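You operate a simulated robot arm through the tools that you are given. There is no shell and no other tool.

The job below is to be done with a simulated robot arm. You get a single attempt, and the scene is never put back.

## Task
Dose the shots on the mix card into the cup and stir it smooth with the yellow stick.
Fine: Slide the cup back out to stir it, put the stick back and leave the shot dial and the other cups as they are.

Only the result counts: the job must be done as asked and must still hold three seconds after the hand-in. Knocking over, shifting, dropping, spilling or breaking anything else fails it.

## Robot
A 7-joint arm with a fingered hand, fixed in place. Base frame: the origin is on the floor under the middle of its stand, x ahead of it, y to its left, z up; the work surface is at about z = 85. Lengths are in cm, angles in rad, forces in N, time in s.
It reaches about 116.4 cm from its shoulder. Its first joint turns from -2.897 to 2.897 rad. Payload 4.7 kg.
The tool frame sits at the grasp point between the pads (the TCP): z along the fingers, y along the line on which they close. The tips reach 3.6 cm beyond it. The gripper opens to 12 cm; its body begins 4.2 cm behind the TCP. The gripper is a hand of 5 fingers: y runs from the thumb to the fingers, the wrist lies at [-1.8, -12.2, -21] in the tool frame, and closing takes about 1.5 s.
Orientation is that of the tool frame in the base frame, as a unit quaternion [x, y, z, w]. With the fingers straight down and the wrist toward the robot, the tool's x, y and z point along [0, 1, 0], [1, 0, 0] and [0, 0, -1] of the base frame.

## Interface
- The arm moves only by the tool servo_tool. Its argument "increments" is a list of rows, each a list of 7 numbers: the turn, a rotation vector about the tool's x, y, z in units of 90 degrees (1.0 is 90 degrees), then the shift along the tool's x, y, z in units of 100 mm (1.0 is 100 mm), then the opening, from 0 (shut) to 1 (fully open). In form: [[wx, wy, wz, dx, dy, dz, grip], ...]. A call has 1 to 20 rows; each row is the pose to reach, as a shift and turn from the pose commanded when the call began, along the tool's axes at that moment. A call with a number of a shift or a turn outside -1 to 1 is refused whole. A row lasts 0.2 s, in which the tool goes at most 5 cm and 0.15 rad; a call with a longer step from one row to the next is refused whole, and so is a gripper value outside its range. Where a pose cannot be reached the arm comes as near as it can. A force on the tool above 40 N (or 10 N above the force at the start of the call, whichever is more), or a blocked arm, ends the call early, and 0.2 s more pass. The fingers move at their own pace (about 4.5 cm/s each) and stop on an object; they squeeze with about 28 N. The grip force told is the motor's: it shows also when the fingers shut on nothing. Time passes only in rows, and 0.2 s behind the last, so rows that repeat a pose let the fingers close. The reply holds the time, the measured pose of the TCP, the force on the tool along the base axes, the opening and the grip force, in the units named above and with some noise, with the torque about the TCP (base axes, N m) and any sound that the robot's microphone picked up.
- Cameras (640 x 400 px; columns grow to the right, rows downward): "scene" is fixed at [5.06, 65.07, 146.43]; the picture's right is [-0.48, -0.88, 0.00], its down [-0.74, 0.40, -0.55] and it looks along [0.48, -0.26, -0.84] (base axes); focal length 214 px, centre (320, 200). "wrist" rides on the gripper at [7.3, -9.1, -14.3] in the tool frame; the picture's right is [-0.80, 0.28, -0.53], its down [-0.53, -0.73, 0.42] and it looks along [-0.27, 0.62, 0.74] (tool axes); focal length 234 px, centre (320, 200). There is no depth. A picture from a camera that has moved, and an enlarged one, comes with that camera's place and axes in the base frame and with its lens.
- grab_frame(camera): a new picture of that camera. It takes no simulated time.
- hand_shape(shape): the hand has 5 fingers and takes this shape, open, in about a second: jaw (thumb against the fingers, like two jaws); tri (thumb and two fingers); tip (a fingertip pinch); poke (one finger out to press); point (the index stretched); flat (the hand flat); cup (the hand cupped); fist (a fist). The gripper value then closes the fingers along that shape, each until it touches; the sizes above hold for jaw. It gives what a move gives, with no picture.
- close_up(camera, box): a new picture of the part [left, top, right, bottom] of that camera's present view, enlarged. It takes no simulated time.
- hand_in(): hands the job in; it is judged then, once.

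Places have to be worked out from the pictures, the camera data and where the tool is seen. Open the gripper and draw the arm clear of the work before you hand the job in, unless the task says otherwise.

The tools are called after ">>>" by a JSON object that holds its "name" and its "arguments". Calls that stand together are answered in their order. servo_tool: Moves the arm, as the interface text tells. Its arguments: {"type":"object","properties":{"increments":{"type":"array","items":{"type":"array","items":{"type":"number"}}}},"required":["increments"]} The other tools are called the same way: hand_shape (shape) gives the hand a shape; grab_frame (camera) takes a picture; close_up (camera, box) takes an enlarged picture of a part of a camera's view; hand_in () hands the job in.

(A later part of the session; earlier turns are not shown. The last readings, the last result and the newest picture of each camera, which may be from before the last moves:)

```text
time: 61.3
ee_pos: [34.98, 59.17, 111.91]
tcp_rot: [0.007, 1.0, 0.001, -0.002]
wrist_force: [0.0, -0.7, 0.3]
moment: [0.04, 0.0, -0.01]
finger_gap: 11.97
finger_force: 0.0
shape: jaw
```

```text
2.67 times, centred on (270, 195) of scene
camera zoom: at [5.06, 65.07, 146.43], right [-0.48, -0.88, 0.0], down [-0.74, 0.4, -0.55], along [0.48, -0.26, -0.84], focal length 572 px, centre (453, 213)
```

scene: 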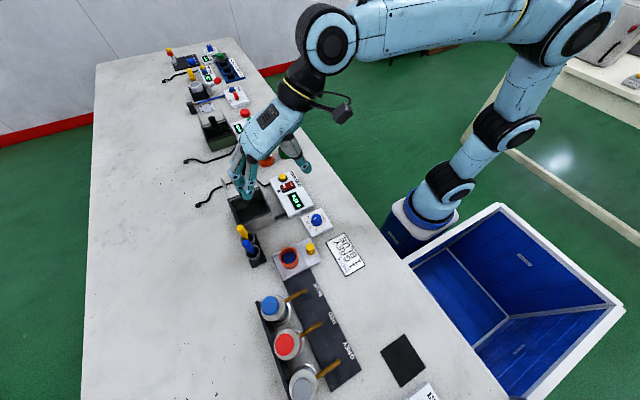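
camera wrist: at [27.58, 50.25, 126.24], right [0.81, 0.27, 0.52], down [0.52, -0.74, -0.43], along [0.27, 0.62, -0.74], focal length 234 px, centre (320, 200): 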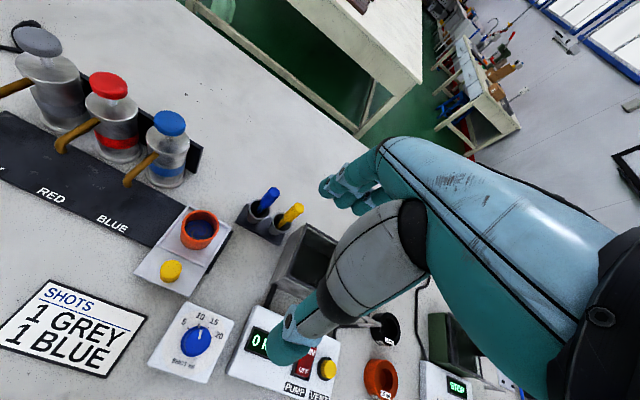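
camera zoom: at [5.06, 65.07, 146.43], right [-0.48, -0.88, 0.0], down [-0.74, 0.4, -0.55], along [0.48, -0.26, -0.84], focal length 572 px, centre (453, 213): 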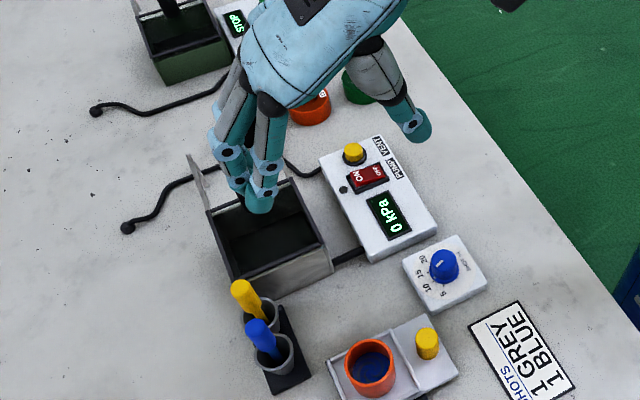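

Refined from the new view, the yellow handle spans about (35.4, 71.4) from z≈92 to 97.4, nearly upright. I'll position the open hand above it.

>>> {"name": "servo_tool", "arguments": {"increments": [[0, 0, 0, -0.02, 0.25, 0, 1], [0, 0, 0, -0.04, 0.5, 0, 1], [0, 0, 0, -0.06, 0.75, 0, 1], [0, 0, 0, -0.06, 1.0, 0, 1]]}}

>>> {"name": "servo_tool", "arguments": {"increments": [[0, 0, 0, 0, 0.22, 0, 1], [0, 0, 0, 0, 0.22, 0.2, 1], [0, 0, 0, 0, 0.22, 0.4, 0.7]]}}

>>> {"name": "close_up", "arguments": {"camera": "wrist", "box": [180, 140, 420, 360]}}

>>> {"name": "close_up", "arguments": {"camera": "scene", "box": [170, 130, 330, 280]}}

```text
time: 62.3
ee_pos: [35.72, 69.12, 111.93]
tcp_rot: [0.007, 1.0, 0.0, -0.002]
wrist_force: [-0.8, -0.6, 0.9]
moment: [0.04, -0.01, -0.03]
finger_gap: 11.99
finger_force: 0.1
shape: jaw
```

```text
time: 63.1
ee_pos: [35.78, 71.36, 107.79]
tcp_rot: [0.008, 1.0, 0.0, -0.001]
wrist_force: [-0.6, 0.8, -0.1]
moment: [-0.01, -0.04, -0.03]
finger_gap: 8.57
finger_force: 0.0
shape: jaw
```

```text
1.82 times, centred on (300, 250) of wrist
camera zoom: at [28.27, 62.42, 122.15], right [0.81, 0.27, 0.52], down [0.52, -0.74, -0.43], along [0.27, 0.62, -0.74], focal length 426 px, centre (356, 109)
```

zoom: 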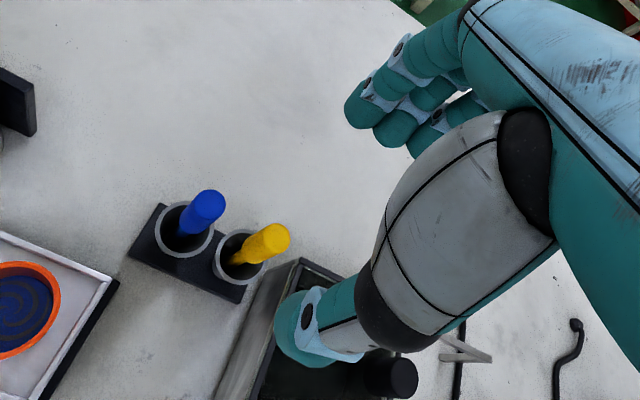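

```text
2.67 times, centred on (250, 205) of scene
camera zoom: at [5.06, 65.07, 146.43], right [-0.48, -0.88, 0.0], down [-0.74, 0.4, -0.55], along [0.48, -0.26, -0.84], focal length 572 px, centre (507, 187)
```

zoom: 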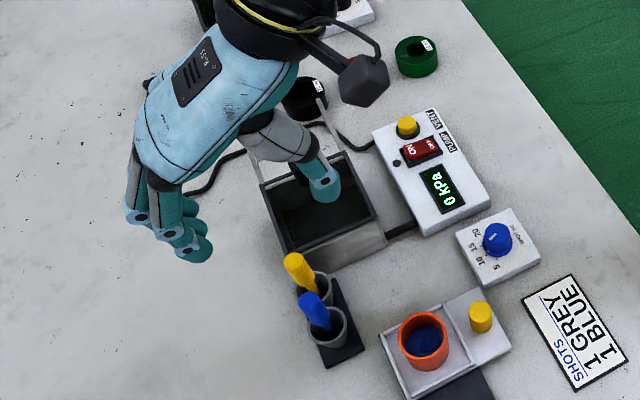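

The stick is centred between thumb and fingers, at tool x≈+0.4. I'll narrow the opening to about 6 cm and descend partway.

>>> {"name": "servo_tool", "arguments": {"increments": [[0, 0, 0, 0, 0, 0, 0.5], [0, 0, 0, 0, 0, 0.15, 0.5], [0, 0, 0, 0, 0, 0.35, 0.5], [0, 0, 0, 0, 0, 0.55, 0.5], [0, 0, 0, 0, 0, 0.65, 0.5]]}}

>>> {"name": "close_up", "arguments": {"camera": "wrist", "box": [180, 140, 420, 360]}}

>>> {"name": "close_up", "arguments": {"camera": "scene", "box": [170, 150, 310, 280]}}

```text
time: 64.3
ee_pos: [35.7, 71.38, 101.33]
tcp_rot: [0.008, 1.0, 0.002, -0.002]
wrist_force: [-0.6, -0.6, -0.4]
moment: [0.02, -0.03, 0.0]
finger_gap: 6.03
finger_force: 0.0
shape: jaw
```

```text
1.82 times, centred on (300, 250) of wrist
camera zoom: at [28.33, 62.44, 115.6], right [0.81, 0.27, 0.52], down [0.52, -0.74, -0.43], along [0.27, 0.62, -0.74], focal length 426 px, centre (356, 109)
```

zoom: 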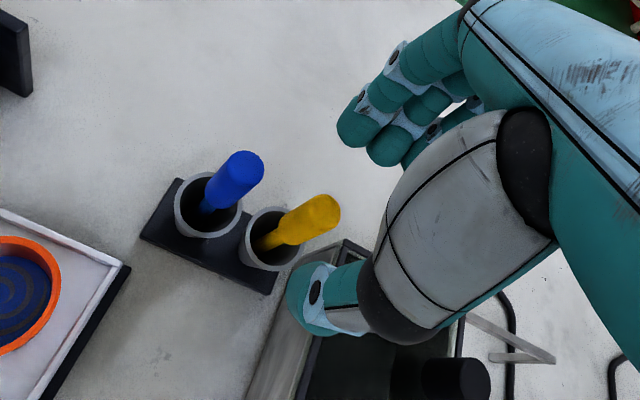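

```text
3.08 times, centred on (240, 215) of scene
camera zoom: at [5.06, 65.07, 146.43], right [-0.48, -0.88, 0.0], down [-0.74, 0.4, -0.55], along [0.48, -0.26, -0.84], focal length 660 px, centre (566, 154)
```

zoom: 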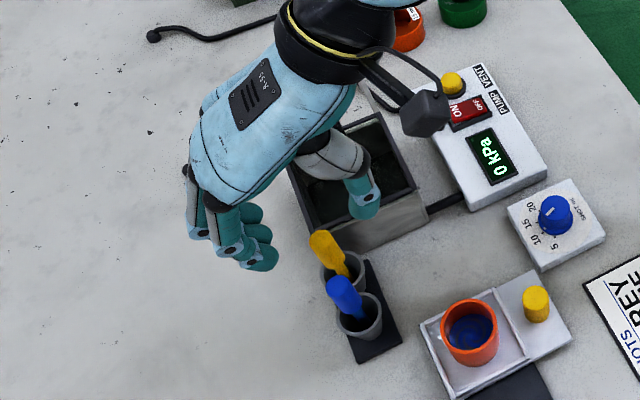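

The handle stands between the thumb and fingers with the blue stick clear. I'll descend to the grasp height.

>>> {"name": "servo_tool", "arguments": {"increments": [[0, 0, 0, 0.02, 0, 0.15, 0.5], [0, 0, 0, 0.03, 0, 0.3, 0.5], [0, 0, 0, 0.03, 0, 0.45, 0.5], [0, 0, 0, 0.03, 0, 0.58, 0.5], [0, 0, 0, 0.03, 0, 0.58, 0.5]]}}

>>> {"name": "close_up", "arguments": {"camera": "wrist", "box": [180, 140, 420, 360]}}

>>> {"name": "close_up", "arguments": {"camera": "scene", "box": [190, 180, 310, 280]}}

```text
time: 65.5
ee_pos: [35.44, 71.57, 95.47]
tcp_rot: [0.008, 1.0, 0.001, -0.002]
wrist_force: [-0.3, -0.7, 0.6]
moment: [0.0, 0.02, 0.03]
finger_gap: 6.07
finger_force: 0.0
shape: jaw
```

```text
1.82 times, centred on (300, 250) of wrist
camera zoom: at [28.02, 62.52, 109.78], right [0.81, 0.27, 0.52], down [0.52, -0.74, -0.43], along [0.27, 0.62, -0.74], focal length 426 px, centre (356, 109)
```

zoom: 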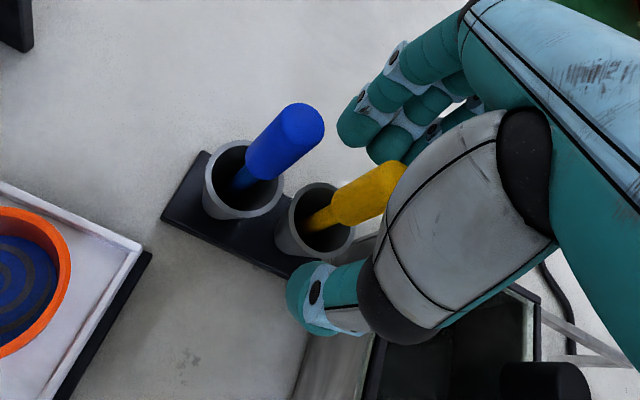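

```text
4.00 times, centred on (250, 230) of scene
camera zoom: at [5.06, 65.07, 146.43], right [-0.48, -0.88, 0.0], down [-0.74, 0.4, -0.55], along [0.48, -0.26, -0.84], focal length 858 px, centre (600, 80)
```

zoom: 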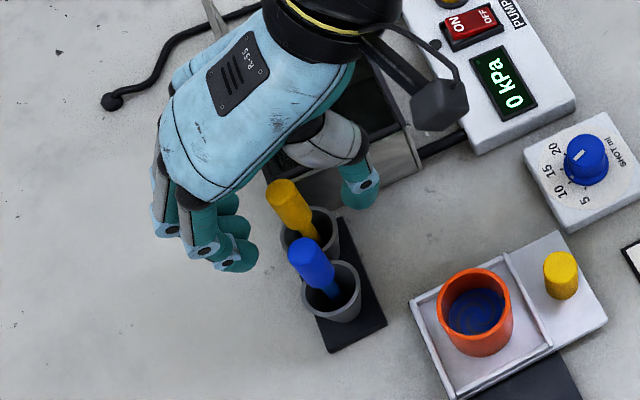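

The yellow handle is centred in the grip, so I'll close on it.

>>> {"name": "servo_tool", "arguments": {"increments": [[0, 0, 0, 0, 0, 0, 0.35], [0, 0, 0, 0, 0, 0, 0.2], [0, 0, 0, 0, 0, 0, 0.1], [0, 0, 0, 0, 0, 0, 0], [0, 0, 0, 0, 0, 0, 0], [0, 0, 0, 0, 0, 0, 0], [0, 0, 0, 0, 0, 0, 0]]}}

>>> {"name": "close_up", "arguments": {"camera": "wrist", "box": [180, 140, 420, 360]}}

>>> {"name": "close_up", "arguments": {"camera": "scene", "box": [190, 180, 310, 280]}}

```text
time: 67.1
ee_pos: [35.48, 71.46, 95.43]
tcp_rot: [0.008, 1.0, 0.001, -0.001]
wrist_force: [0.1, -0.4, -0.1]
moment: [-0.02, 0.01, 0.05]
finger_gap: 0.89
finger_force: 27.8
shape: jaw
```

```text
1.82 times, centred on (300, 250) of wrist
camera zoom: at [28.02, 62.52, 109.79], right [0.81, 0.27, 0.52], down [0.52, -0.74, -0.43], along [0.27, 0.62, -0.74], focal length 426 px, centre (356, 109)
```

zoom: 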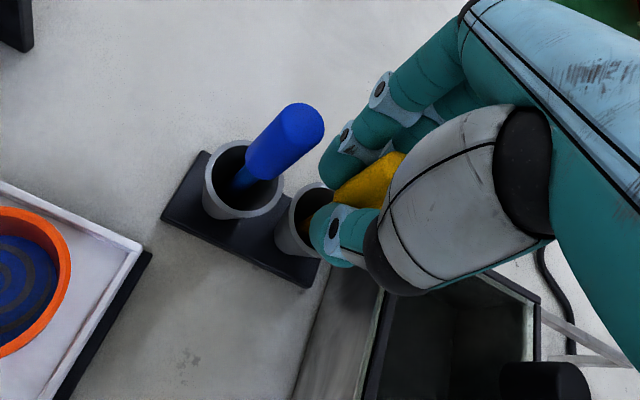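

```text
4.00 times, centred on (250, 230) of scene
camera zoom: at [5.06, 65.07, 146.43], right [-0.48, -0.88, 0.0], down [-0.74, 0.4, -0.55], along [0.48, -0.26, -0.84], focal length 858 px, centre (600, 80)
```

zoom: 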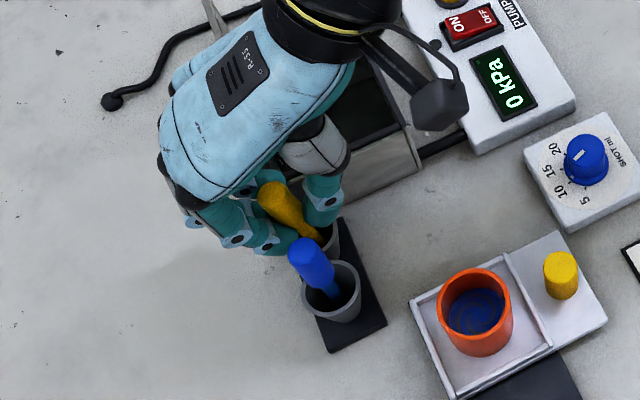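

The stick is gripped at 28 N, pinched at the neck just below the handle with the wide handle above the pads, so it can't slip through. I'll lift slowly straight up.

>>> {"name": "servo_tool", "arguments": {"increments": [[0, 0, 0, 0, 0, -0.05, 0], [0, 0, 0, 0, 0, -0.1, 0], [0, 0, 0, 0, 0, -0.15, 0], [0, 0, 0, 0, 0, -0.2, 0], [0, 0, 0, 0, 0, -0.3, 0], [0, 0, 0, 0, 0, -0.4, 0], [0, 0, 0, 0, 0, -0.5, 0], [0, 0, 0, 0, 0, -0.6, 0], [0, 0, 0, 0, 0, -0.7, 0], [0, 0, 0, 0, 0, -0.8, 0]]}}

>>> {"name": "close_up", "arguments": {"camera": "wrist", "box": [180, 140, 420, 360]}}

>>> {"name": "close_up", "arguments": {"camera": "scene", "box": [190, 150, 310, 270]}}

```text
time: 69.3
ee_pos: [35.63, 71.4, 103.54]
tcp_rot: [0.008, 1.0, 0.001, -0.001]
wrist_force: [-1.0, -0.1, -0.6]
moment: [-0.01, 0.04, -0.01]
finger_gap: 0.88
finger_force: 27.5
shape: jaw
```

```text
1.82 times, centred on (300, 250) of wrist
camera zoom: at [28.12, 62.5, 117.83], right [0.81, 0.27, 0.52], down [0.52, -0.74, -0.43], along [0.27, 0.62, -0.74], focal length 426 px, centre (356, 109)
```

zoom: 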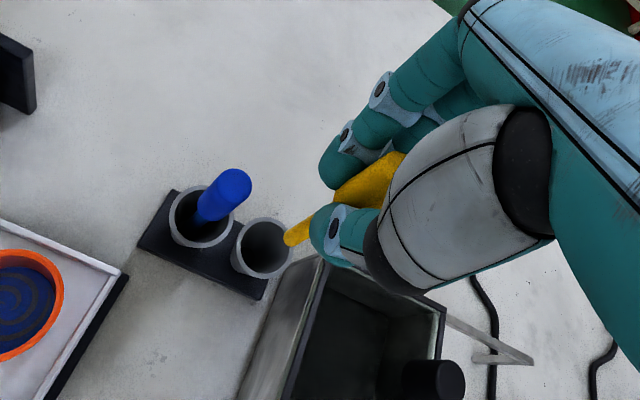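

```text
3.33 times, centred on (250, 210) of scene
camera zoom: at [5.06, 65.07, 146.43], right [-0.48, -0.88, 0.0], down [-0.74, 0.4, -0.55], along [0.48, -0.26, -0.84], focal length 715 px, centre (553, 167)
```

zoom: 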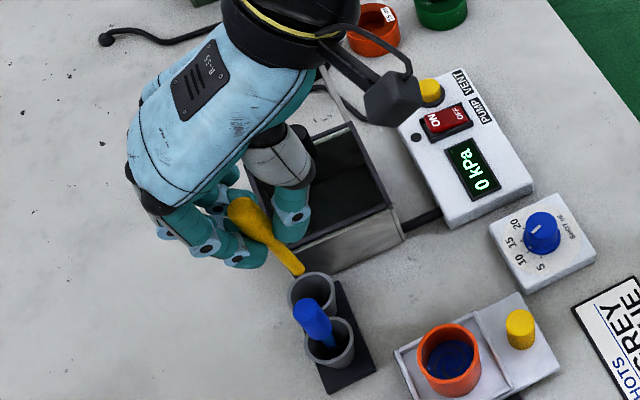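

The stick is out cleanly and nearly vertical, with its foot about 9.9 cm below the TCP and offset (+0.25, 0). The holder didn't move. I'll carry it up and over to above the cup.

>>> {"name": "servo_tool", "arguments": {"increments": [[0, 0, 0, 0, -0.1, -0.15, 0], [0, 0, 0, 0, -0.25, -0.3, 0], [0, 0, 0, 0, -0.45, -0.3, 0], [0, 0, 0, 0, -0.65, -0.3, 0], [0, 0, 0, 0, -0.78, -0.3, 0]]}}

>>> {"name": "servo_tool", "arguments": {"increments": [[0, 0, 0, 0.2, 0, 0, 0], [0, 0, 0, 0.4, 0, 0, 0], [0, 0, 0, 0.6, 0, 0, 0], [0, 0, 0, 0.8, 0, 0, 0], [0, 0, 0, 1.0, 0, 0, 0], [0, 0, 0, 1.0, 0, 0, 0]]}}

>>> {"name": "close_up", "arguments": {"camera": "wrist", "box": [180, 140, 420, 360]}}

>>> {"name": "close_up", "arguments": {"camera": "scene", "box": [210, 170, 350, 300]}}

```text
time: 70.5
ee_pos: [35.38, 63.6, 106.65]
tcp_rot: [0.008, 1.0, 0.002, -0.002]
wrist_force: [-0.3, 0.3, -1.2]
moment: [0.01, 0.03, 0.02]
finger_gap: 0.9
finger_force: 28.0
shape: jaw
```

```text
time: 71.9
ee_pos: [25.39, 63.82, 106.66]
tcp_rot: [0.007, 1.0, 0.001, -0.001]
wrist_force: [0.0, 0.0, 0.4]
moment: [0.0, 0.03, -0.01]
finger_gap: 0.89
finger_force: 28.5
shape: jaw
```

```text
1.82 times, centred on (300, 250) of wrist
camera zoom: at [17.91, 54.97, 120.97], right [0.81, 0.27, 0.52], down [0.52, -0.74, -0.43], along [0.27, 0.62, -0.74], focal length 426 px, centre (356, 109)
```

zoom: 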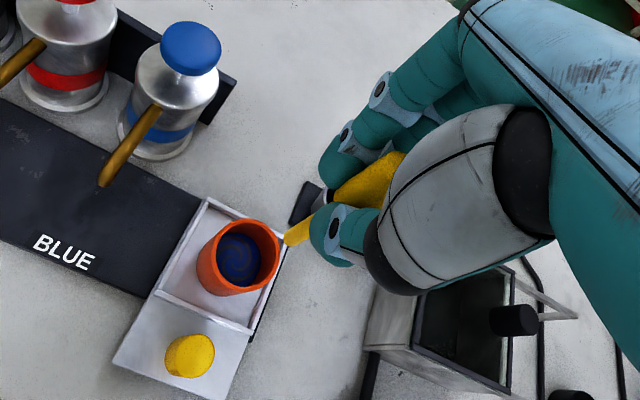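

```text
3.08 times, centred on (280, 235) of scene
camera zoom: at [5.06, 65.07, 146.43], right [-0.48, -0.88, 0.0], down [-0.74, 0.4, -0.55], along [0.48, -0.26, -0.84], focal length 660 px, centre (443, 92)
```

zoom: 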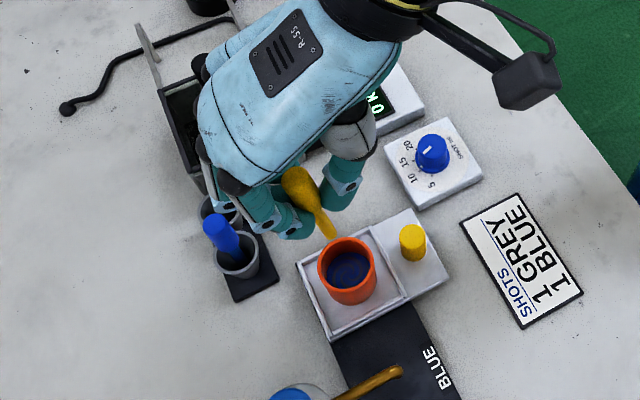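

The foot hangs at about (25.6, 63.8) and the cup centre is near (25.0, 63.6). I'll shift onto the cup centre and lower in stages.

>>> {"name": "servo_tool", "arguments": {"increments": [[0, 0, 0, 0.06, -0.02, 0, 0], [0, 0, 0, 0.06, -0.02, 0.15, 0], [0, 0, 0, 0.06, -0.02, 0.3, 0], [0, 0, 0, 0.06, -0.02, 0.4, 0], [0, 0, 0, 0.06, -0.02, 0.5, 0]]}}

>>> {"name": "close_up", "arguments": {"camera": "wrist", "box": [200, 180, 380, 340]}}

>>> {"name": "close_up", "arguments": {"camera": "scene", "box": [240, 200, 340, 300]}}

```text
time: 73.1
ee_pos: [24.78, 63.59, 101.62]
tcp_rot: [0.008, 1.0, 0.0, -0.001]
wrist_force: [0.4, -0.9, -1.7]
moment: [0.01, -0.01, 0.04]
finger_gap: 0.87
finger_force: 27.8
shape: jaw
```

```text
2.50 times, centred on (290, 260) of wrist
camera zoom: at [17.38, 54.53, 115.9], right [0.81, 0.27, 0.52], down [0.52, -0.74, -0.43], along [0.27, 0.62, -0.74], focal length 585 px, centre (395, 50)
```

zoom: 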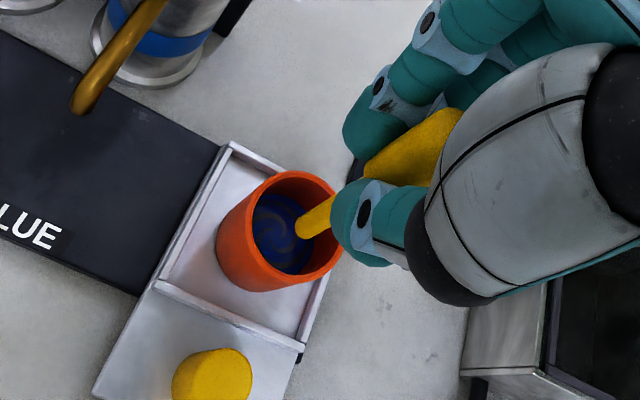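

```text
4.00 times, centred on (290, 250) of scene
camera zoom: at [5.06, 65.07, 146.43], right [-0.48, -0.88, 0.0], down [-0.74, 0.4, -0.55], along [0.48, -0.26, -0.84], focal length 858 px, centre (440, 0)
```

zoom: 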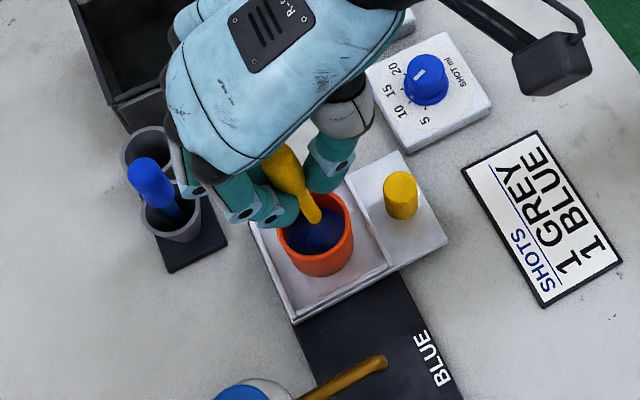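

The foot is about 0.4 cm to the +x side of the cup centre, so I'll correct that and lower into the liquid.

>>> {"name": "servo_tool", "arguments": {"increments": [[0, 0, 0, 0.04, 0, 0.05, 0], [0, 0, 0, 0.04, 0, 0.12, 0], [0, 0, 0, 0.04, 0, 0.2, 0], [0, 0, 0, 0.04, 0, 0.28, 0], [0, 0, 0, 0.04, 0, 0.34, 0]]}}

>>> {"name": "close_up", "arguments": {"camera": "wrist", "box": [200, 180, 380, 340]}}

>>> {"name": "close_up", "arguments": {"camera": "scene", "box": [250, 210, 330, 290]}}

```text
time: 74.3
ee_pos: [24.35, 63.56, 98.12]
tcp_rot: [0.008, 1.0, 0.001, -0.003]
wrist_force: [0.2, 0.2, -0.1]
moment: [-0.03, 0.0, -0.03]
finger_gap: 0.89
finger_force: 27.9
shape: jaw
```

```text
2.50 times, centred on (290, 260) of wrist
camera zoom: at [16.92, 54.59, 112.53], right [0.81, 0.27, 0.52], down [0.52, -0.74, -0.43], along [0.27, 0.62, -0.74], focal length 585 px, centre (395, 50)
```

zoom: 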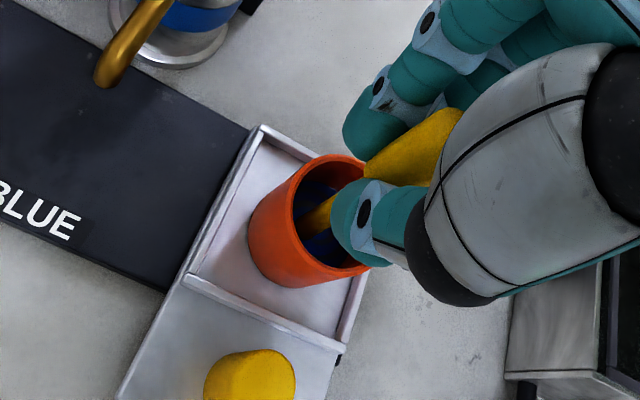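

```text
5.00 times, centred on (290, 250) of scene
camera zoom: at [5.06, 65.07, 146.43], right [-0.48, -0.88, 0.0], down [-0.74, 0.4, -0.55], along [0.48, -0.26, -0.84], focal length 1072 px, centre (470, -50)
```

zoom: 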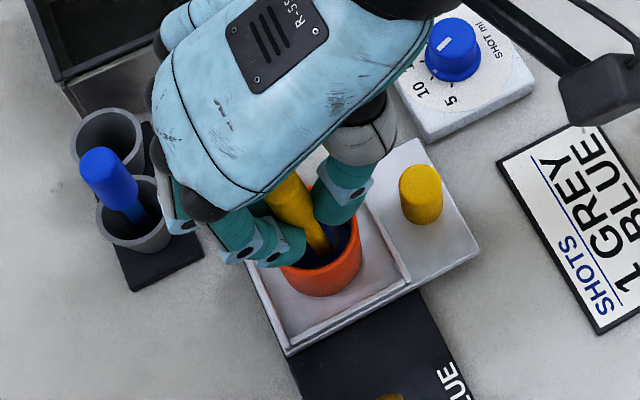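

The foot is inside the cup without contact. I'll lower another 0.8 cm gently, watching for the cup floor.

>>> {"name": "servo_tool", "arguments": {"increments": [[0, 0, 0, 0, 0, 0.03, 0], [0, 0, 0, 0, 0, 0.06, 0], [0, 0, 0, 0, 0, 0.08, 0]]}}

>>> {"name": "close_up", "arguments": {"camera": "scene", "box": [250, 210, 330, 290]}}

```text
time: 75.1
ee_pos: [24.28, 63.61, 97.44]
tcp_rot: [0.007, 1.0, 0.001, -0.002]
wrist_force: [1.0, 0.1, -0.9]
moment: [-0.01, -0.01, 0.01]
finger_gap: 0.87
finger_force: 28.1
shape: jaw
```

```text
5.00 times, centred on (290, 250) of scene
camera zoom: at [5.06, 65.07, 146.43], right [-0.48, -0.88, 0.0], down [-0.74, 0.4, -0.55], along [0.48, -0.26, -0.84], focal length 1072 px, centre (470, -50)
```

zoom: 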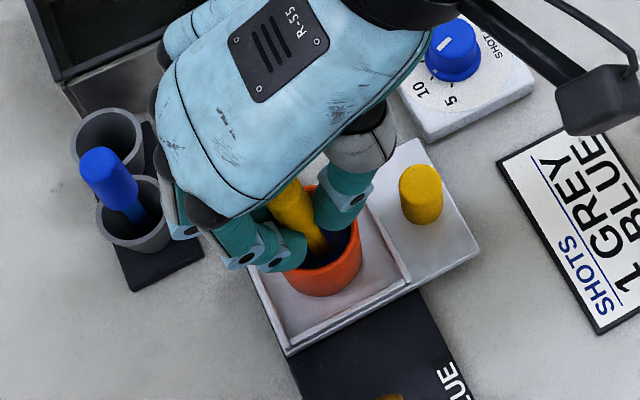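

No floor contact yet and the foot is at about z≈87.5. I'll stir with 0.9 cm circles, slightly lower, and check forces and the cup.

>>> {"name": "servo_tool", "arguments": {"increments": [[0, 0, 0, 0.05, 0, 0.02, 0], [0, 0, 0, 0.09, 0, 0.02, 0], [0, 0, 0, 0.064, 0.064, 0.02, 0], [0, 0, 0, 0, 0.09, 0.02, 0], [0, 0, 0, -0.064, 0.064, 0.02, 0], [0, 0, 0, -0.09, 0, 0.02, 0], [0, 0, 0, -0.064, -0.064, 0.02, 0], [0, 0, 0, 0, -0.09, 0.02, 0], [0, 0, 0, 0.064, -0.064, 0.02, 0], [0, 0, 0, 0.09, 0, 0.02, 0], [0, 0, 0, 0.064, 0.064, 0.02, 0], [0, 0, 0, 0, 0.09, 0.02, 0], [0, 0, 0, -0.064, 0.064, 0.02, 0], [0, 0, 0, -0.09, 0, 0.02, 0], [0, 0, 0, -0.064, -0.064, 0.02, 0], [0, 0, 0, 0, -0.09, 0.02, 0], [0, 0, 0, 0.064, -0.064, 0.02, 0], [0, 0, 0, 0.09, 0, 0.02, 0], [0, 0, 0, 0.045, 0, 0.02, 0], [0, 0, 0, 0, 0, 0.02, 0]]}}

>>> {"name": "close_up", "arguments": {"camera": "scene", "box": [250, 210, 330, 290]}}

>>> {"name": "close_up", "arguments": {"camera": "wrist", "box": [200, 180, 380, 340]}}

```text
time: 79.3
ee_pos: [24.31, 63.61, 97.19]
tcp_rot: [0.007, 1.0, 0.0, -0.003]
wrist_force: [1.0, 0.4, -1.4]
moment: [0.0, -0.02, 0.01]
finger_gap: 0.88
finger_force: 27.6
shape: jaw
```

```text
5.00 times, centred on (290, 250) of scene
camera zoom: at [5.06, 65.07, 146.43], right [-0.48, -0.88, 0.0], down [-0.74, 0.4, -0.55], along [0.48, -0.26, -0.84], focal length 1072 px, centre (470, -50)
```

zoom: 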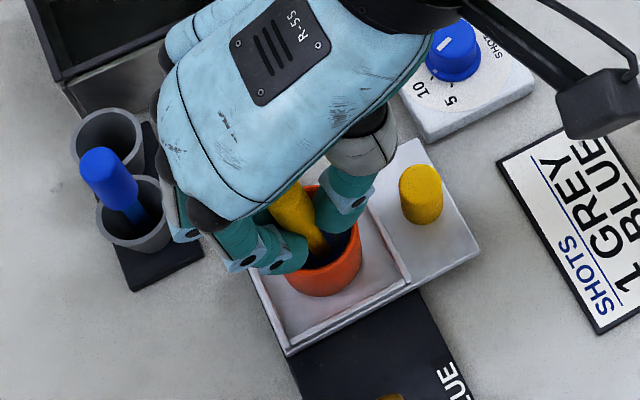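

```text
2.50 times, centred on (290, 260) of wrist
camera zoom: at [16.9, 54.63, 111.5], right [0.81, 0.27, 0.52], down [0.52, -0.74, -0.43], along [0.27, 0.62, -0.74], focal length 585 px, centre (395, 50)
```

zoom: 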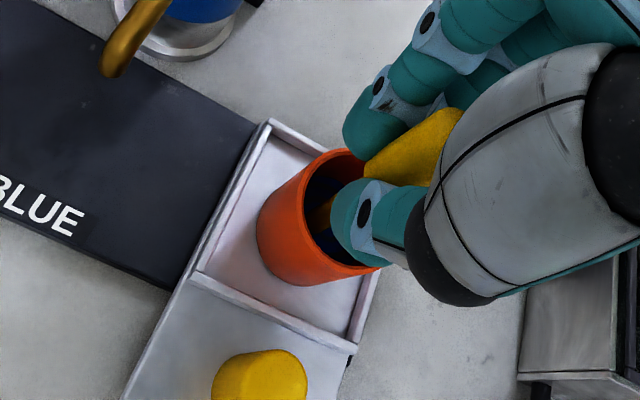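

The circles ran without contact, the cup hasn't shifted and the grip is steady. I'll continue with several more rounds.

>>> {"name": "servo_tool", "arguments": {"increments": [[0, 0, 0, 0.06, 0, 0.02, 0], [0, 0, 0, 0.1, 0, 0.02, 0], [0, 0, 0, 0.071, 0.071, 0.02, 0], [0, 0, 0, 0, 0.1, 0.02, 0], [0, 0, 0, -0.071, 0.071, 0.02, 0], [0, 0, 0, -0.1, 0, 0.02, 0], [0, 0, 0, -0.071, -0.071, 0.02, 0], [0, 0, 0, 0, -0.1, 0.02, 0], [0, 0, 0, 0.071, -0.071, 0.02, 0], [0, 0, 0, 0.1, 0, 0.02, 0], [0, 0, 0, 0.071, 0.071, 0.02, 0], [0, 0, 0, 0, 0.1, 0.02, 0], [0, 0, 0, -0.071, 0.071, 0.02, 0], [0, 0, 0, -0.1, 0, 0.02, 0], [0, 0, 0, -0.071, -0.071, 0.02, 0], [0, 0, 0, 0, -0.1, 0.02, 0], [0, 0, 0, 0.071, -0.071, 0.02, 0], [0, 0, 0, 0.1, 0, 0.02, 0], [0, 0, 0, 0.05, 0, 0.01, 0], [0, 0, 0, 0, 0, 0, 0]]}}

>>> {"name": "servo_tool", "arguments": {"increments": [[0, 0, 0, 0.06, 0, 0.02, 0], [0, 0, 0, 0.1, 0, 0.02, 0], [0, 0, 0, 0.071, 0.071, 0.02, 0], [0, 0, 0, 0, 0.1, 0.02, 0], [0, 0, 0, -0.071, 0.071, 0.02, 0], [0, 0, 0, -0.1, 0, 0.02, 0], [0, 0, 0, -0.071, -0.071, 0.02, 0], [0, 0, 0, 0, -0.1, 0.02, 0], [0, 0, 0, 0.071, -0.071, 0.02, 0], [0, 0, 0, 0.1, 0, 0.02, 0], [0, 0, 0, 0.071, 0.071, 0.02, 0], [0, 0, 0, 0, 0.1, 0.02, 0], [0, 0, 0, -0.071, 0.071, 0.02, 0], [0, 0, 0, -0.1, 0, 0.02, 0], [0, 0, 0, -0.071, -0.071, 0.02, 0], [0, 0, 0, 0, -0.1, 0.02, 0], [0, 0, 0, 0.071, -0.071, 0.02, 0], [0, 0, 0, 0.1, 0, 0.02, 0], [0, 0, 0, 0.05, 0, 0.01, 0], [0, 0, 0, 0, 0, 0, 0]]}}

>>> {"name": "close_up", "arguments": {"camera": "scene", "box": [270, 230, 310, 280]}}

>>> {"name": "close_up", "arguments": {"camera": "wrist", "box": [260, 220, 360, 310]}}

```text
time: 83.5
ee_pos: [24.36, 63.58, 97.11]
tcp_rot: [0.008, 1.0, 0.002, -0.001]
wrist_force: [-0.5, 0.3, -0.3]
moment: [0.0, 0.0, 0.0]
finger_gap: 0.88
finger_force: 27.9
shape: jaw
```

```text
time: 87.7
ee_pos: [24.36, 63.64, 97.26]
tcp_rot: [0.008, 1.0, 0.001, -0.002]
wrist_force: [-0.3, -0.2, 0.1]
moment: [0.0, -0.04, -0.03]
finger_gap: 0.89
finger_force: 28.0
shape: jaw
```

```text
8.00 times, centred on (290, 255) of scene
camera zoom: at [5.06, 65.07, 146.43], right [-0.48, -0.88, 0.0], down [-0.74, 0.4, -0.55], along [0.48, -0.26, -0.84], focal length 1716 px, centre (560, -240)
```

zoom: 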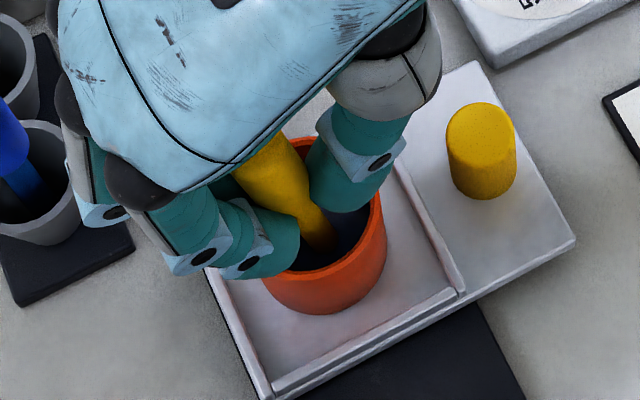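

```text
4.44 times, centred on (310, 265) of wrist
camera zoom: at [16.94, 54.65, 111.51], right [0.81, 0.27, 0.52], down [0.52, -0.74, -0.43], along [0.27, 0.62, -0.74], focal length 1041 px, centre (364, -89)
```

zoom: 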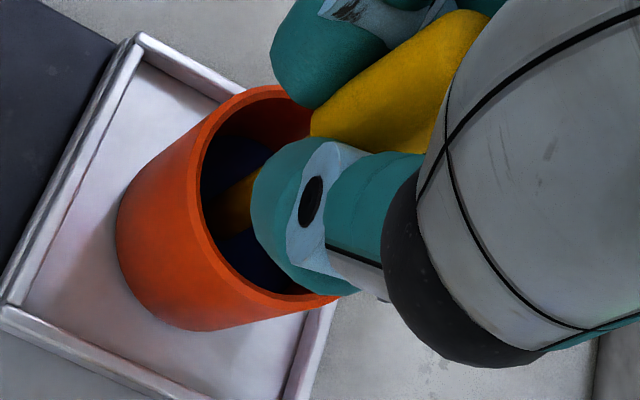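

The liquid looks more uniform, though the fingers block the view. I'll stir two more rounds, with slightly faster circles, before lifting to look.

>>> {"name": "servo_tool", "arguments": {"increments": [[0, 0, 0, 0.06, 0, 0.02, 0], [0, 0, 0, 0.11, 0, 0.02, 0], [0, 0, 0, 0.055, -0.095, 0.02, 0], [0, 0, 0, -0.055, -0.095, 0.02, 0], [0, 0, 0, -0.11, 0, 0.02, 0], [0, 0, 0, -0.055, 0.095, 0.02, 0], [0, 0, 0, 0.055, 0.095, 0.02, 0], [0, 0, 0, 0.11, 0, 0.02, 0], [0, 0, 0, 0.055, -0.095, 0.02, 0], [0, 0, 0, -0.055, -0.095, 0.02, 0], [0, 0, 0, -0.11, 0, 0.02, 0], [0, 0, 0, -0.055, 0.095, 0.02, 0], [0, 0, 0, 0.055, 0.095, 0.02, 0], [0, 0, 0, 0.11, 0, 0.02, 0], [0, 0, 0, 0.055, -0.095, 0.02, 0], [0, 0, 0, -0.055, -0.095, 0.02, 0], [0, 0, 0, -0.11, 0, 0.02, 0], [0, 0, 0, -0.055, 0.095, 0.02, 0], [0, 0, 0, 0, 0.05, 0.01, 0], [0, 0, 0, 0, 0, 0, 0]]}}

>>> {"name": "servo_tool", "arguments": {"increments": [[0, 0, 0, 0.06, 0, 0.02, 0], [0, 0, 0, 0.1, 0, 0.02, 0], [0, 0, 0, 0.071, 0.071, 0.02, 0], [0, 0, 0, 0, 0.1, 0.02, 0], [0, 0, 0, -0.071, 0.071, 0.02, 0], [0, 0, 0, -0.1, 0, 0.02, 0], [0, 0, 0, -0.071, -0.071, 0.02, 0], [0, 0, 0, 0, -0.1, 0.02, 0], [0, 0, 0, 0.071, -0.071, 0.02, 0], [0, 0, 0, 0.1, 0, 0.02, 0], [0, 0, 0, 0.071, 0.071, 0.02, 0], [0, 0, 0, 0, 0.1, 0.02, 0], [0, 0, 0, -0.071, 0.071, 0.02, 0], [0, 0, 0, -0.1, 0, 0.02, 0], [0, 0, 0, -0.071, -0.071, 0.02, 0], [0, 0, 0, 0, -0.1, 0.02, 0], [0, 0, 0, 0.071, -0.071, 0.02, 0], [0, 0, 0, 0.1, 0, 0.02, 0], [0, 0, 0, 0.05, 0, 0.01, 0], [0, 0, 0, 0, 0, 0, 0]]}}

>>> {"name": "servo_tool", "arguments": {"increments": [[0, 0, 0, 0, 0, -0.1, 0], [0, 0, 0, 0, 0, -0.2, 0], [0, 0, 0, 0, 0, -0.35, 0], [0, 0, 0, 0, 0, -0.5, 0], [0, 0, 0, 0, 0, -0.65, 0], [0, 0, 0, 0, 0, -0.8, 0]]}}

>>> {"name": "close_up", "arguments": {"camera": "scene", "box": [250, 220, 330, 290]}}

>>> {"name": "close_up", "arguments": {"camera": "wrist", "box": [200, 180, 360, 320]}}

```text
time: 91.9
ee_pos: [24.39, 63.57, 97.17]
tcp_rot: [0.007, 1.0, 0.001, -0.001]
wrist_force: [0.1, -0.8, -0.7]
moment: [0.03, -0.03, 0.0]
finger_gap: 0.88
finger_force: 28.4
shape: jaw
```

```text
time: 96.1
ee_pos: [24.34, 63.73, 97.23]
tcp_rot: [0.008, 1.0, 0.0, -0.002]
wrist_force: [-0.9, 0.4, -1.5]
moment: [-0.04, 0.0, -0.01]
finger_gap: 0.9
finger_force: 28.1
shape: jaw
```

```text
time: 97.5
ee_pos: [24.34, 63.61, 105.18]
tcp_rot: [0.008, 1.0, 0.002, -0.002]
wrist_force: [-0.3, 0.3, -1.0]
moment: [-0.02, -0.01, 0.01]
finger_gap: 0.9
finger_force: 27.7
shape: jaw
```

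```text
5.71 times, centred on (290, 255) of scene
camera zoom: at [5.06, 65.07, 146.43], right [-0.48, -0.88, 0.0], down [-0.74, 0.4, -0.55], along [0.48, -0.26, -0.84], focal length 1226 px, centre (491, -114)
```

zoom: 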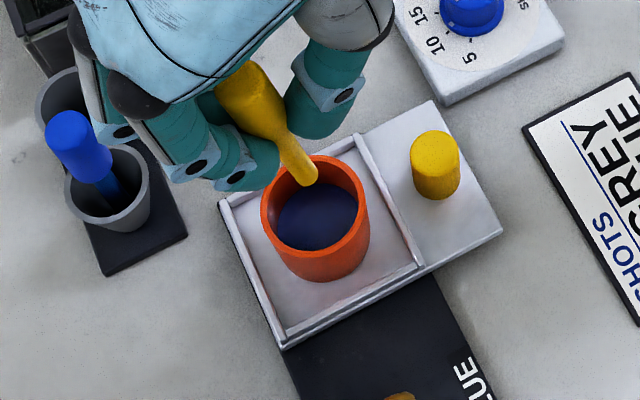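

```text
2.86 times, centred on (280, 250) of wrist
camera zoom: at [16.96, 54.62, 119.5], right [0.81, 0.27, 0.52], down [0.52, -0.74, -0.43], along [0.27, 0.62, -0.74], focal length 669 px, centre (434, 57)
```

zoom: 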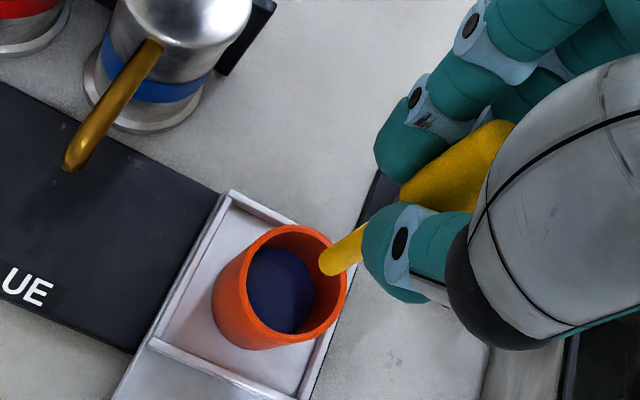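

The liquid is now one uniform dark blue-grey with no swirl left. I'll carry the stick back along the reverse path to its holder.

>>> {"name": "servo_tool", "arguments": {"increments": [[0, 0, 0, 0, 0, -0.15, 0], [0, 0, 0, -0.2, 0, -0.15, 0], [0, 0, 0, -0.4, 0, -0.15, 0], [0, 0, 0, -0.6, 0, -0.15, 0], [0, 0, 0, -0.8, 0, -0.15, 0], [0, 0, 0, -1.0, 0, -0.15, 0], [0, 0, 0, -1.0, 0, -0.15, 0]]}}

>>> {"name": "servo_tool", "arguments": {"increments": [[0, 0, 0, -0.11, 0.1, 0, 0], [0, 0, 0, -0.11, 0.3, 0, 0], [0, 0, 0, -0.11, 0.5, 0, 0], [0, 0, 0, -0.11, 0.7, 0, 0], [0, 0, 0, -0.11, 0.78, 0, 0], [0, 0, 0, -0.11, 0.78, 0, 0]]}}

>>> {"name": "close_up", "arguments": {"camera": "scene", "box": [190, 150, 310, 270]}}

>>> {"name": "close_up", "arguments": {"camera": "wrist", "box": [180, 140, 420, 360]}}

```text
time: 99.1
ee_pos: [34.5, 63.51, 106.66]
tcp_rot: [0.009, 1.0, 0.001, -0.002]
wrist_force: [0.4, -0.4, 0.1]
moment: [-0.02, -0.03, -0.02]
finger_gap: 0.91
finger_force: 28.2
shape: jaw
```

```text
time: 100.5
ee_pos: [35.64, 71.31, 106.69]
tcp_rot: [0.008, 1.0, 0.001, -0.002]
wrist_force: [-0.4, 0.2, 0.1]
moment: [0.02, -0.01, -0.01]
finger_gap: 0.89
finger_force: 28.0
shape: jaw
```

```text
3.33 times, centred on (250, 210) of scene
camera zoom: at [5.06, 65.07, 146.43], right [-0.48, -0.88, 0.0], down [-0.74, 0.4, -0.55], along [0.48, -0.26, -0.84], focal length 715 px, centre (553, 167)
```

zoom: 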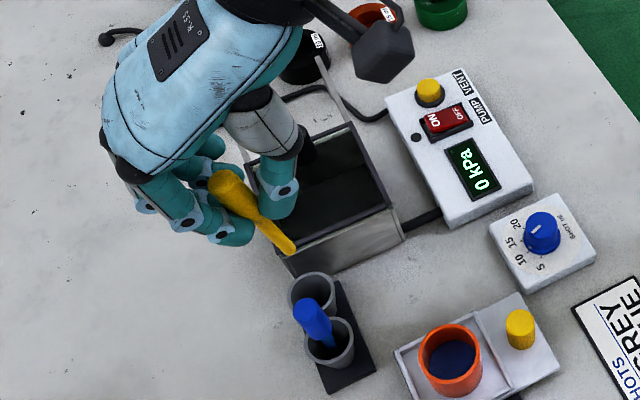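

```text
1.82 times, centred on (300, 250) of wrist
camera zoom: at [28.22, 62.31, 121.01], right [0.81, 0.27, 0.52], down [0.52, -0.74, -0.43], along [0.27, 0.62, -0.74], focal length 426 px, centre (356, 109)
```

zoom: 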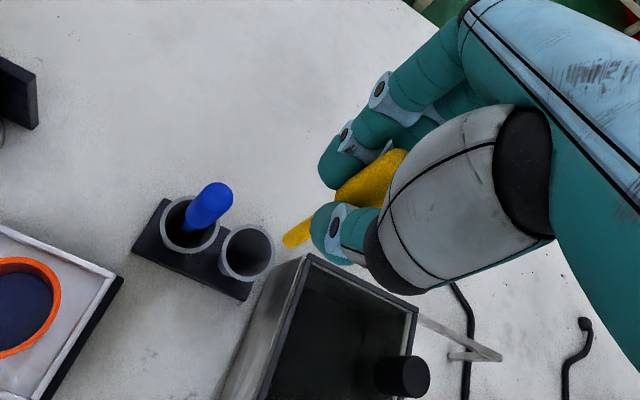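

The empty holder sits at about (36.2, 71.7) and the stick's foot is at (36.2, 71.1), inside the opening. I'll nudge it +y by 0.25 and lower in.

>>> {"name": "servo_tool", "arguments": {"increments": [[0, 0, 0, 0, 0.025, 0.1, 0], [0, 0, 0, 0, 0.025, 0.2, 0], [0, 0, 0, 0, 0.025, 0.3, 0], [0, 0, 0, 0, 0.025, 0.4, 0], [0, 0, 0, 0, 0.025, 0.5, 0], [0, 0, 0, 0, 0.025, 0.6, 0]]}}

>>> {"name": "close_up", "arguments": {"camera": "scene", "box": [200, 180, 300, 280]}}

>>> {"name": "close_up", "arguments": {"camera": "wrist", "box": [220, 180, 380, 320]}}

```text
time: 101.9
ee_pos: [35.59, 71.46, 100.54]
tcp_rot: [0.008, 1.0, 0.0, -0.001]
wrist_force: [-0.7, 0.4, 0.4]
moment: [-0.02, -0.02, -0.03]
finger_gap: 0.9
finger_force: 28.4
shape: jaw
```

```text
4.00 times, centred on (250, 230) of scene
camera zoom: at [5.06, 65.07, 146.43], right [-0.48, -0.88, 0.0], down [-0.74, 0.4, -0.55], along [0.48, -0.26, -0.84], focal length 858 px, centre (600, 80)
```

zoom: 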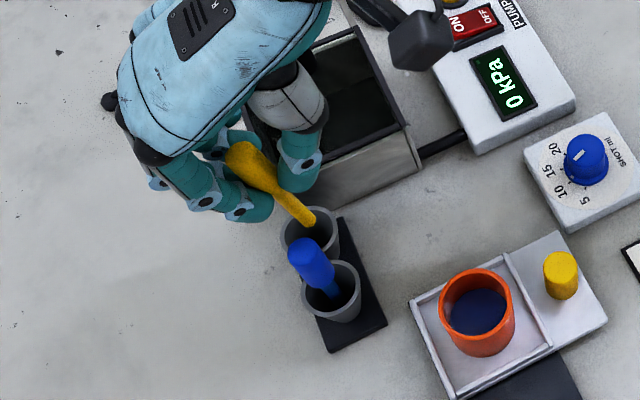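

```text
2.86 times, centred on (300, 250) of wrist
camera zoom: at [28.14, 62.47, 114.89], right [0.81, 0.27, 0.52], down [0.52, -0.74, -0.43], along [0.27, 0.62, -0.74], focal length 669 px, centre (377, 57)
```

zoom: 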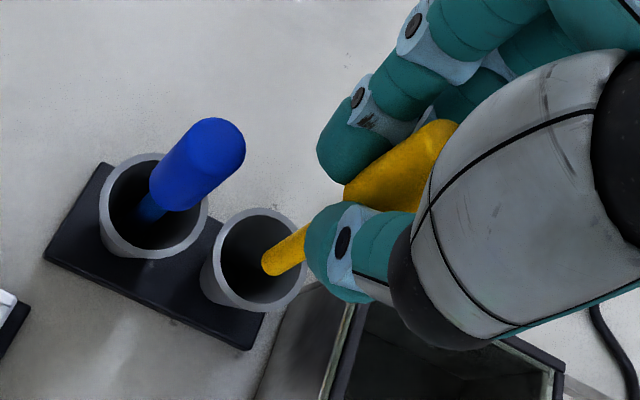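

The foot is lined up inside the holder mouth. I'll lower the last 5 cm slowly.

>>> {"name": "servo_tool", "arguments": {"increments": [[0, 0, 0, 0, 0, 0.08, 0], [0, 0, 0, 0, 0, 0.16, 0], [0, 0, 0, 0, 0, 0.24, 0], [0, 0, 0, 0, 0, 0.32, 0], [0, 0, 0, 0, 0, 0.4, 0], [0, 0, 0, 0, 0, 0.46, 0], [0, 0, 0, 0, 0, 0.49, 0], [0, 0, 0, 0, 0, 0.49, 0]]}}

>>> {"name": "close_up", "arguments": {"camera": "scene", "box": [200, 180, 300, 280]}}

>>> {"name": "close_up", "arguments": {"camera": "wrist", "box": [220, 180, 380, 320]}}

```text
time: 103.7
ee_pos: [35.44, 71.37, 95.68]
tcp_rot: [0.008, 1.0, 0.001, -0.001]
wrist_force: [0.2, 0.0, -0.2]
moment: [-0.01, -0.01, -0.03]
finger_gap: 0.89
finger_force: 28.0
shape: jaw
```

```text
4.00 times, centred on (250, 230) of scene
camera zoom: at [5.06, 65.07, 146.43], right [-0.48, -0.88, 0.0], down [-0.74, 0.4, -0.55], along [0.48, -0.26, -0.84], focal length 858 px, centre (600, 80)
```

zoom: 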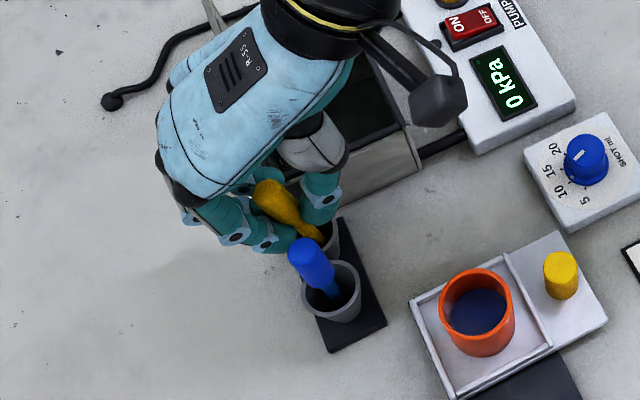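

```text
2.86 times, centred on (300, 250) of wrist
camera zoom: at [28.07, 62.52, 110.06], right [0.81, 0.27, 0.52], down [0.52, -0.74, -0.43], along [0.27, 0.62, -0.74], focal length 669 px, centre (377, 57)
```

zoom: 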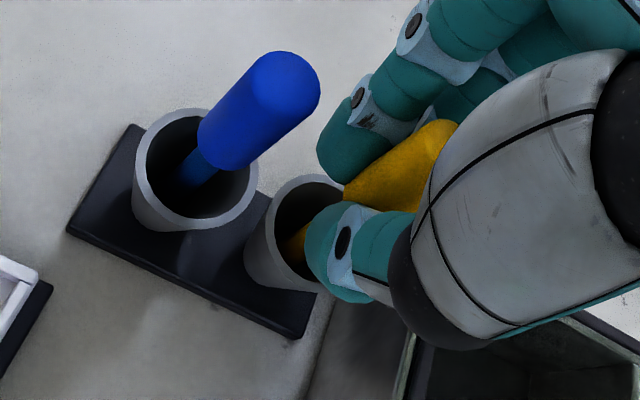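

The stick is in the holder about 0.2 cm off its original depth. I'll lower that last bit, then open gradually.

>>> {"name": "servo_tool", "arguments": {"increments": [[0, 0, 0, 0, 0, 0.02, 0], [0, 0, 0, 0, 0, 0.02, 0], [0, 0, 0, 0, 0, 0.02, 0.12], [0, 0, 0, 0, 0, 0.02, 0.2], [0, 0, 0, 0, 0, 0.02, 0.3], [0, 0, 0, 0, 0, 0.02, 0.4], [0, 0, 0, 0, 0, 0.02, 0.5], [0, 0, 0, 0, 0, 0.02, 0.5], [0, 0, 0, 0, 0, 0.02, 0.5]]}}

>>> {"name": "close_up", "arguments": {"camera": "scene", "box": [200, 180, 300, 280]}}

>>> {"name": "close_up", "arguments": {"camera": "wrist", "box": [180, 140, 420, 360]}}

```text
time: 105.7
ee_pos: [35.51, 71.5, 95.46]
tcp_rot: [0.008, 1.0, 0.001, -0.002]
wrist_force: [-0.4, -0.3, 0.0]
moment: [0.0, 0.03, 0.06]
finger_gap: 5.97
finger_force: 0.0
shape: jaw
```

```text
4.00 times, centred on (250, 230) of scene
camera zoom: at [5.06, 65.07, 146.43], right [-0.48, -0.88, 0.0], down [-0.74, 0.4, -0.55], along [0.48, -0.26, -0.84], focal length 858 px, centre (600, 80)
```

zoom: 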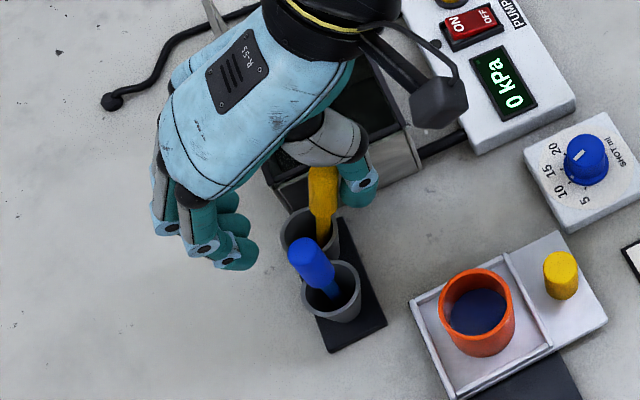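

```text
1.82 times, centred on (300, 250) of wrist
camera zoom: at [28.11, 62.5, 109.84], right [0.81, 0.27, 0.52], down [0.52, -0.74, -0.43], along [0.27, 0.62, -0.74], focal length 426 px, centre (356, 109)
```

zoom: 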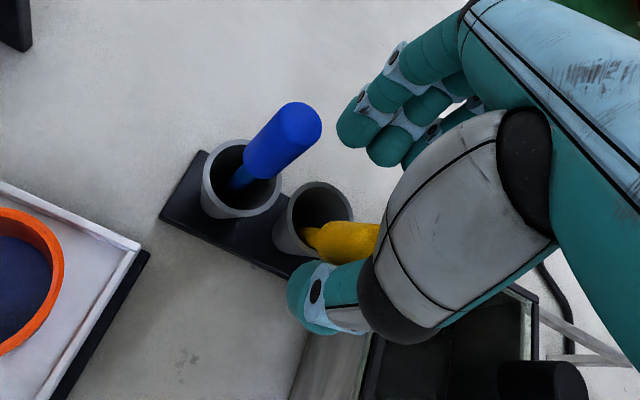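

The gripper is open and the stick now leans toward the thumb side. I need to see whether it rests on the holder rim or on the thumb before I move.

>>> {"name": "close_up", "arguments": {"camera": "wrist", "box": [260, 200, 360, 290]}}

>>> {"name": "close_up", "arguments": {"camera": "scene", "box": [255, 205, 315, 265]}}

>>> {"name": "close_up", "arguments": {"camera": "scene", "box": [225, 205, 305, 275]}}

```text
4.44 times, centred on (310, 245) of wrist
camera zoom: at [28.11, 62.5, 109.84], right [0.81, 0.27, 0.52], down [0.52, -0.74, -0.43], along [0.27, 0.62, -0.74], focal length 1041 px, centre (364, 0)
```

zoom: 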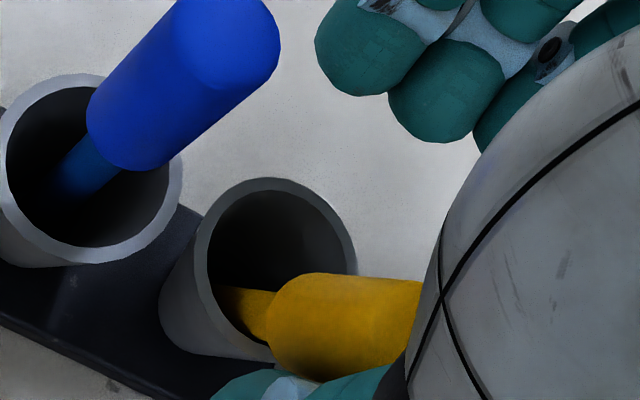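

```text
6.67 times, centred on (285, 235) of scene
camera zoom: at [5.06, 65.07, 146.43], right [-0.48, -0.88, 0.0], down [-0.74, 0.4, -0.55], along [0.48, -0.26, -0.84], focal length 1430 px, centre (553, -33)
```

zoom: 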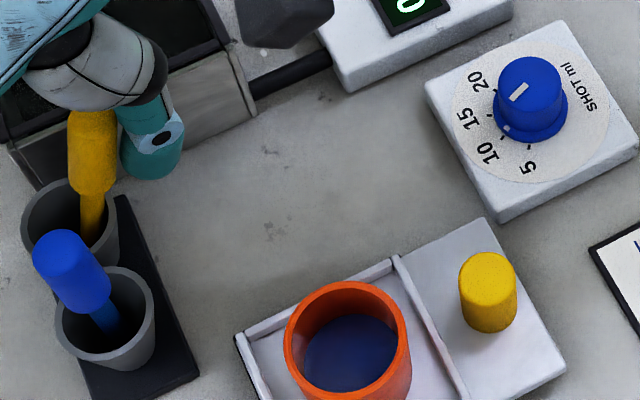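

```text
5.71 times, centred on (265, 240) of scene
camera zoom: at [5.06, 65.07, 146.43], right [-0.48, -0.88, 0.0], down [-0.74, 0.4, -0.55], along [0.48, -0.26, -0.84], focal length 1226 px, centre (634, -29)
```

zoom: 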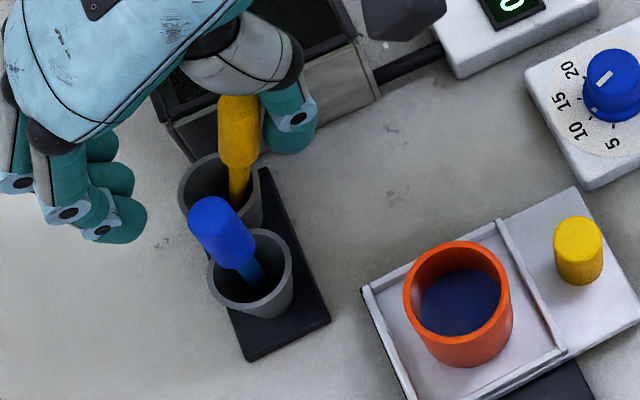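

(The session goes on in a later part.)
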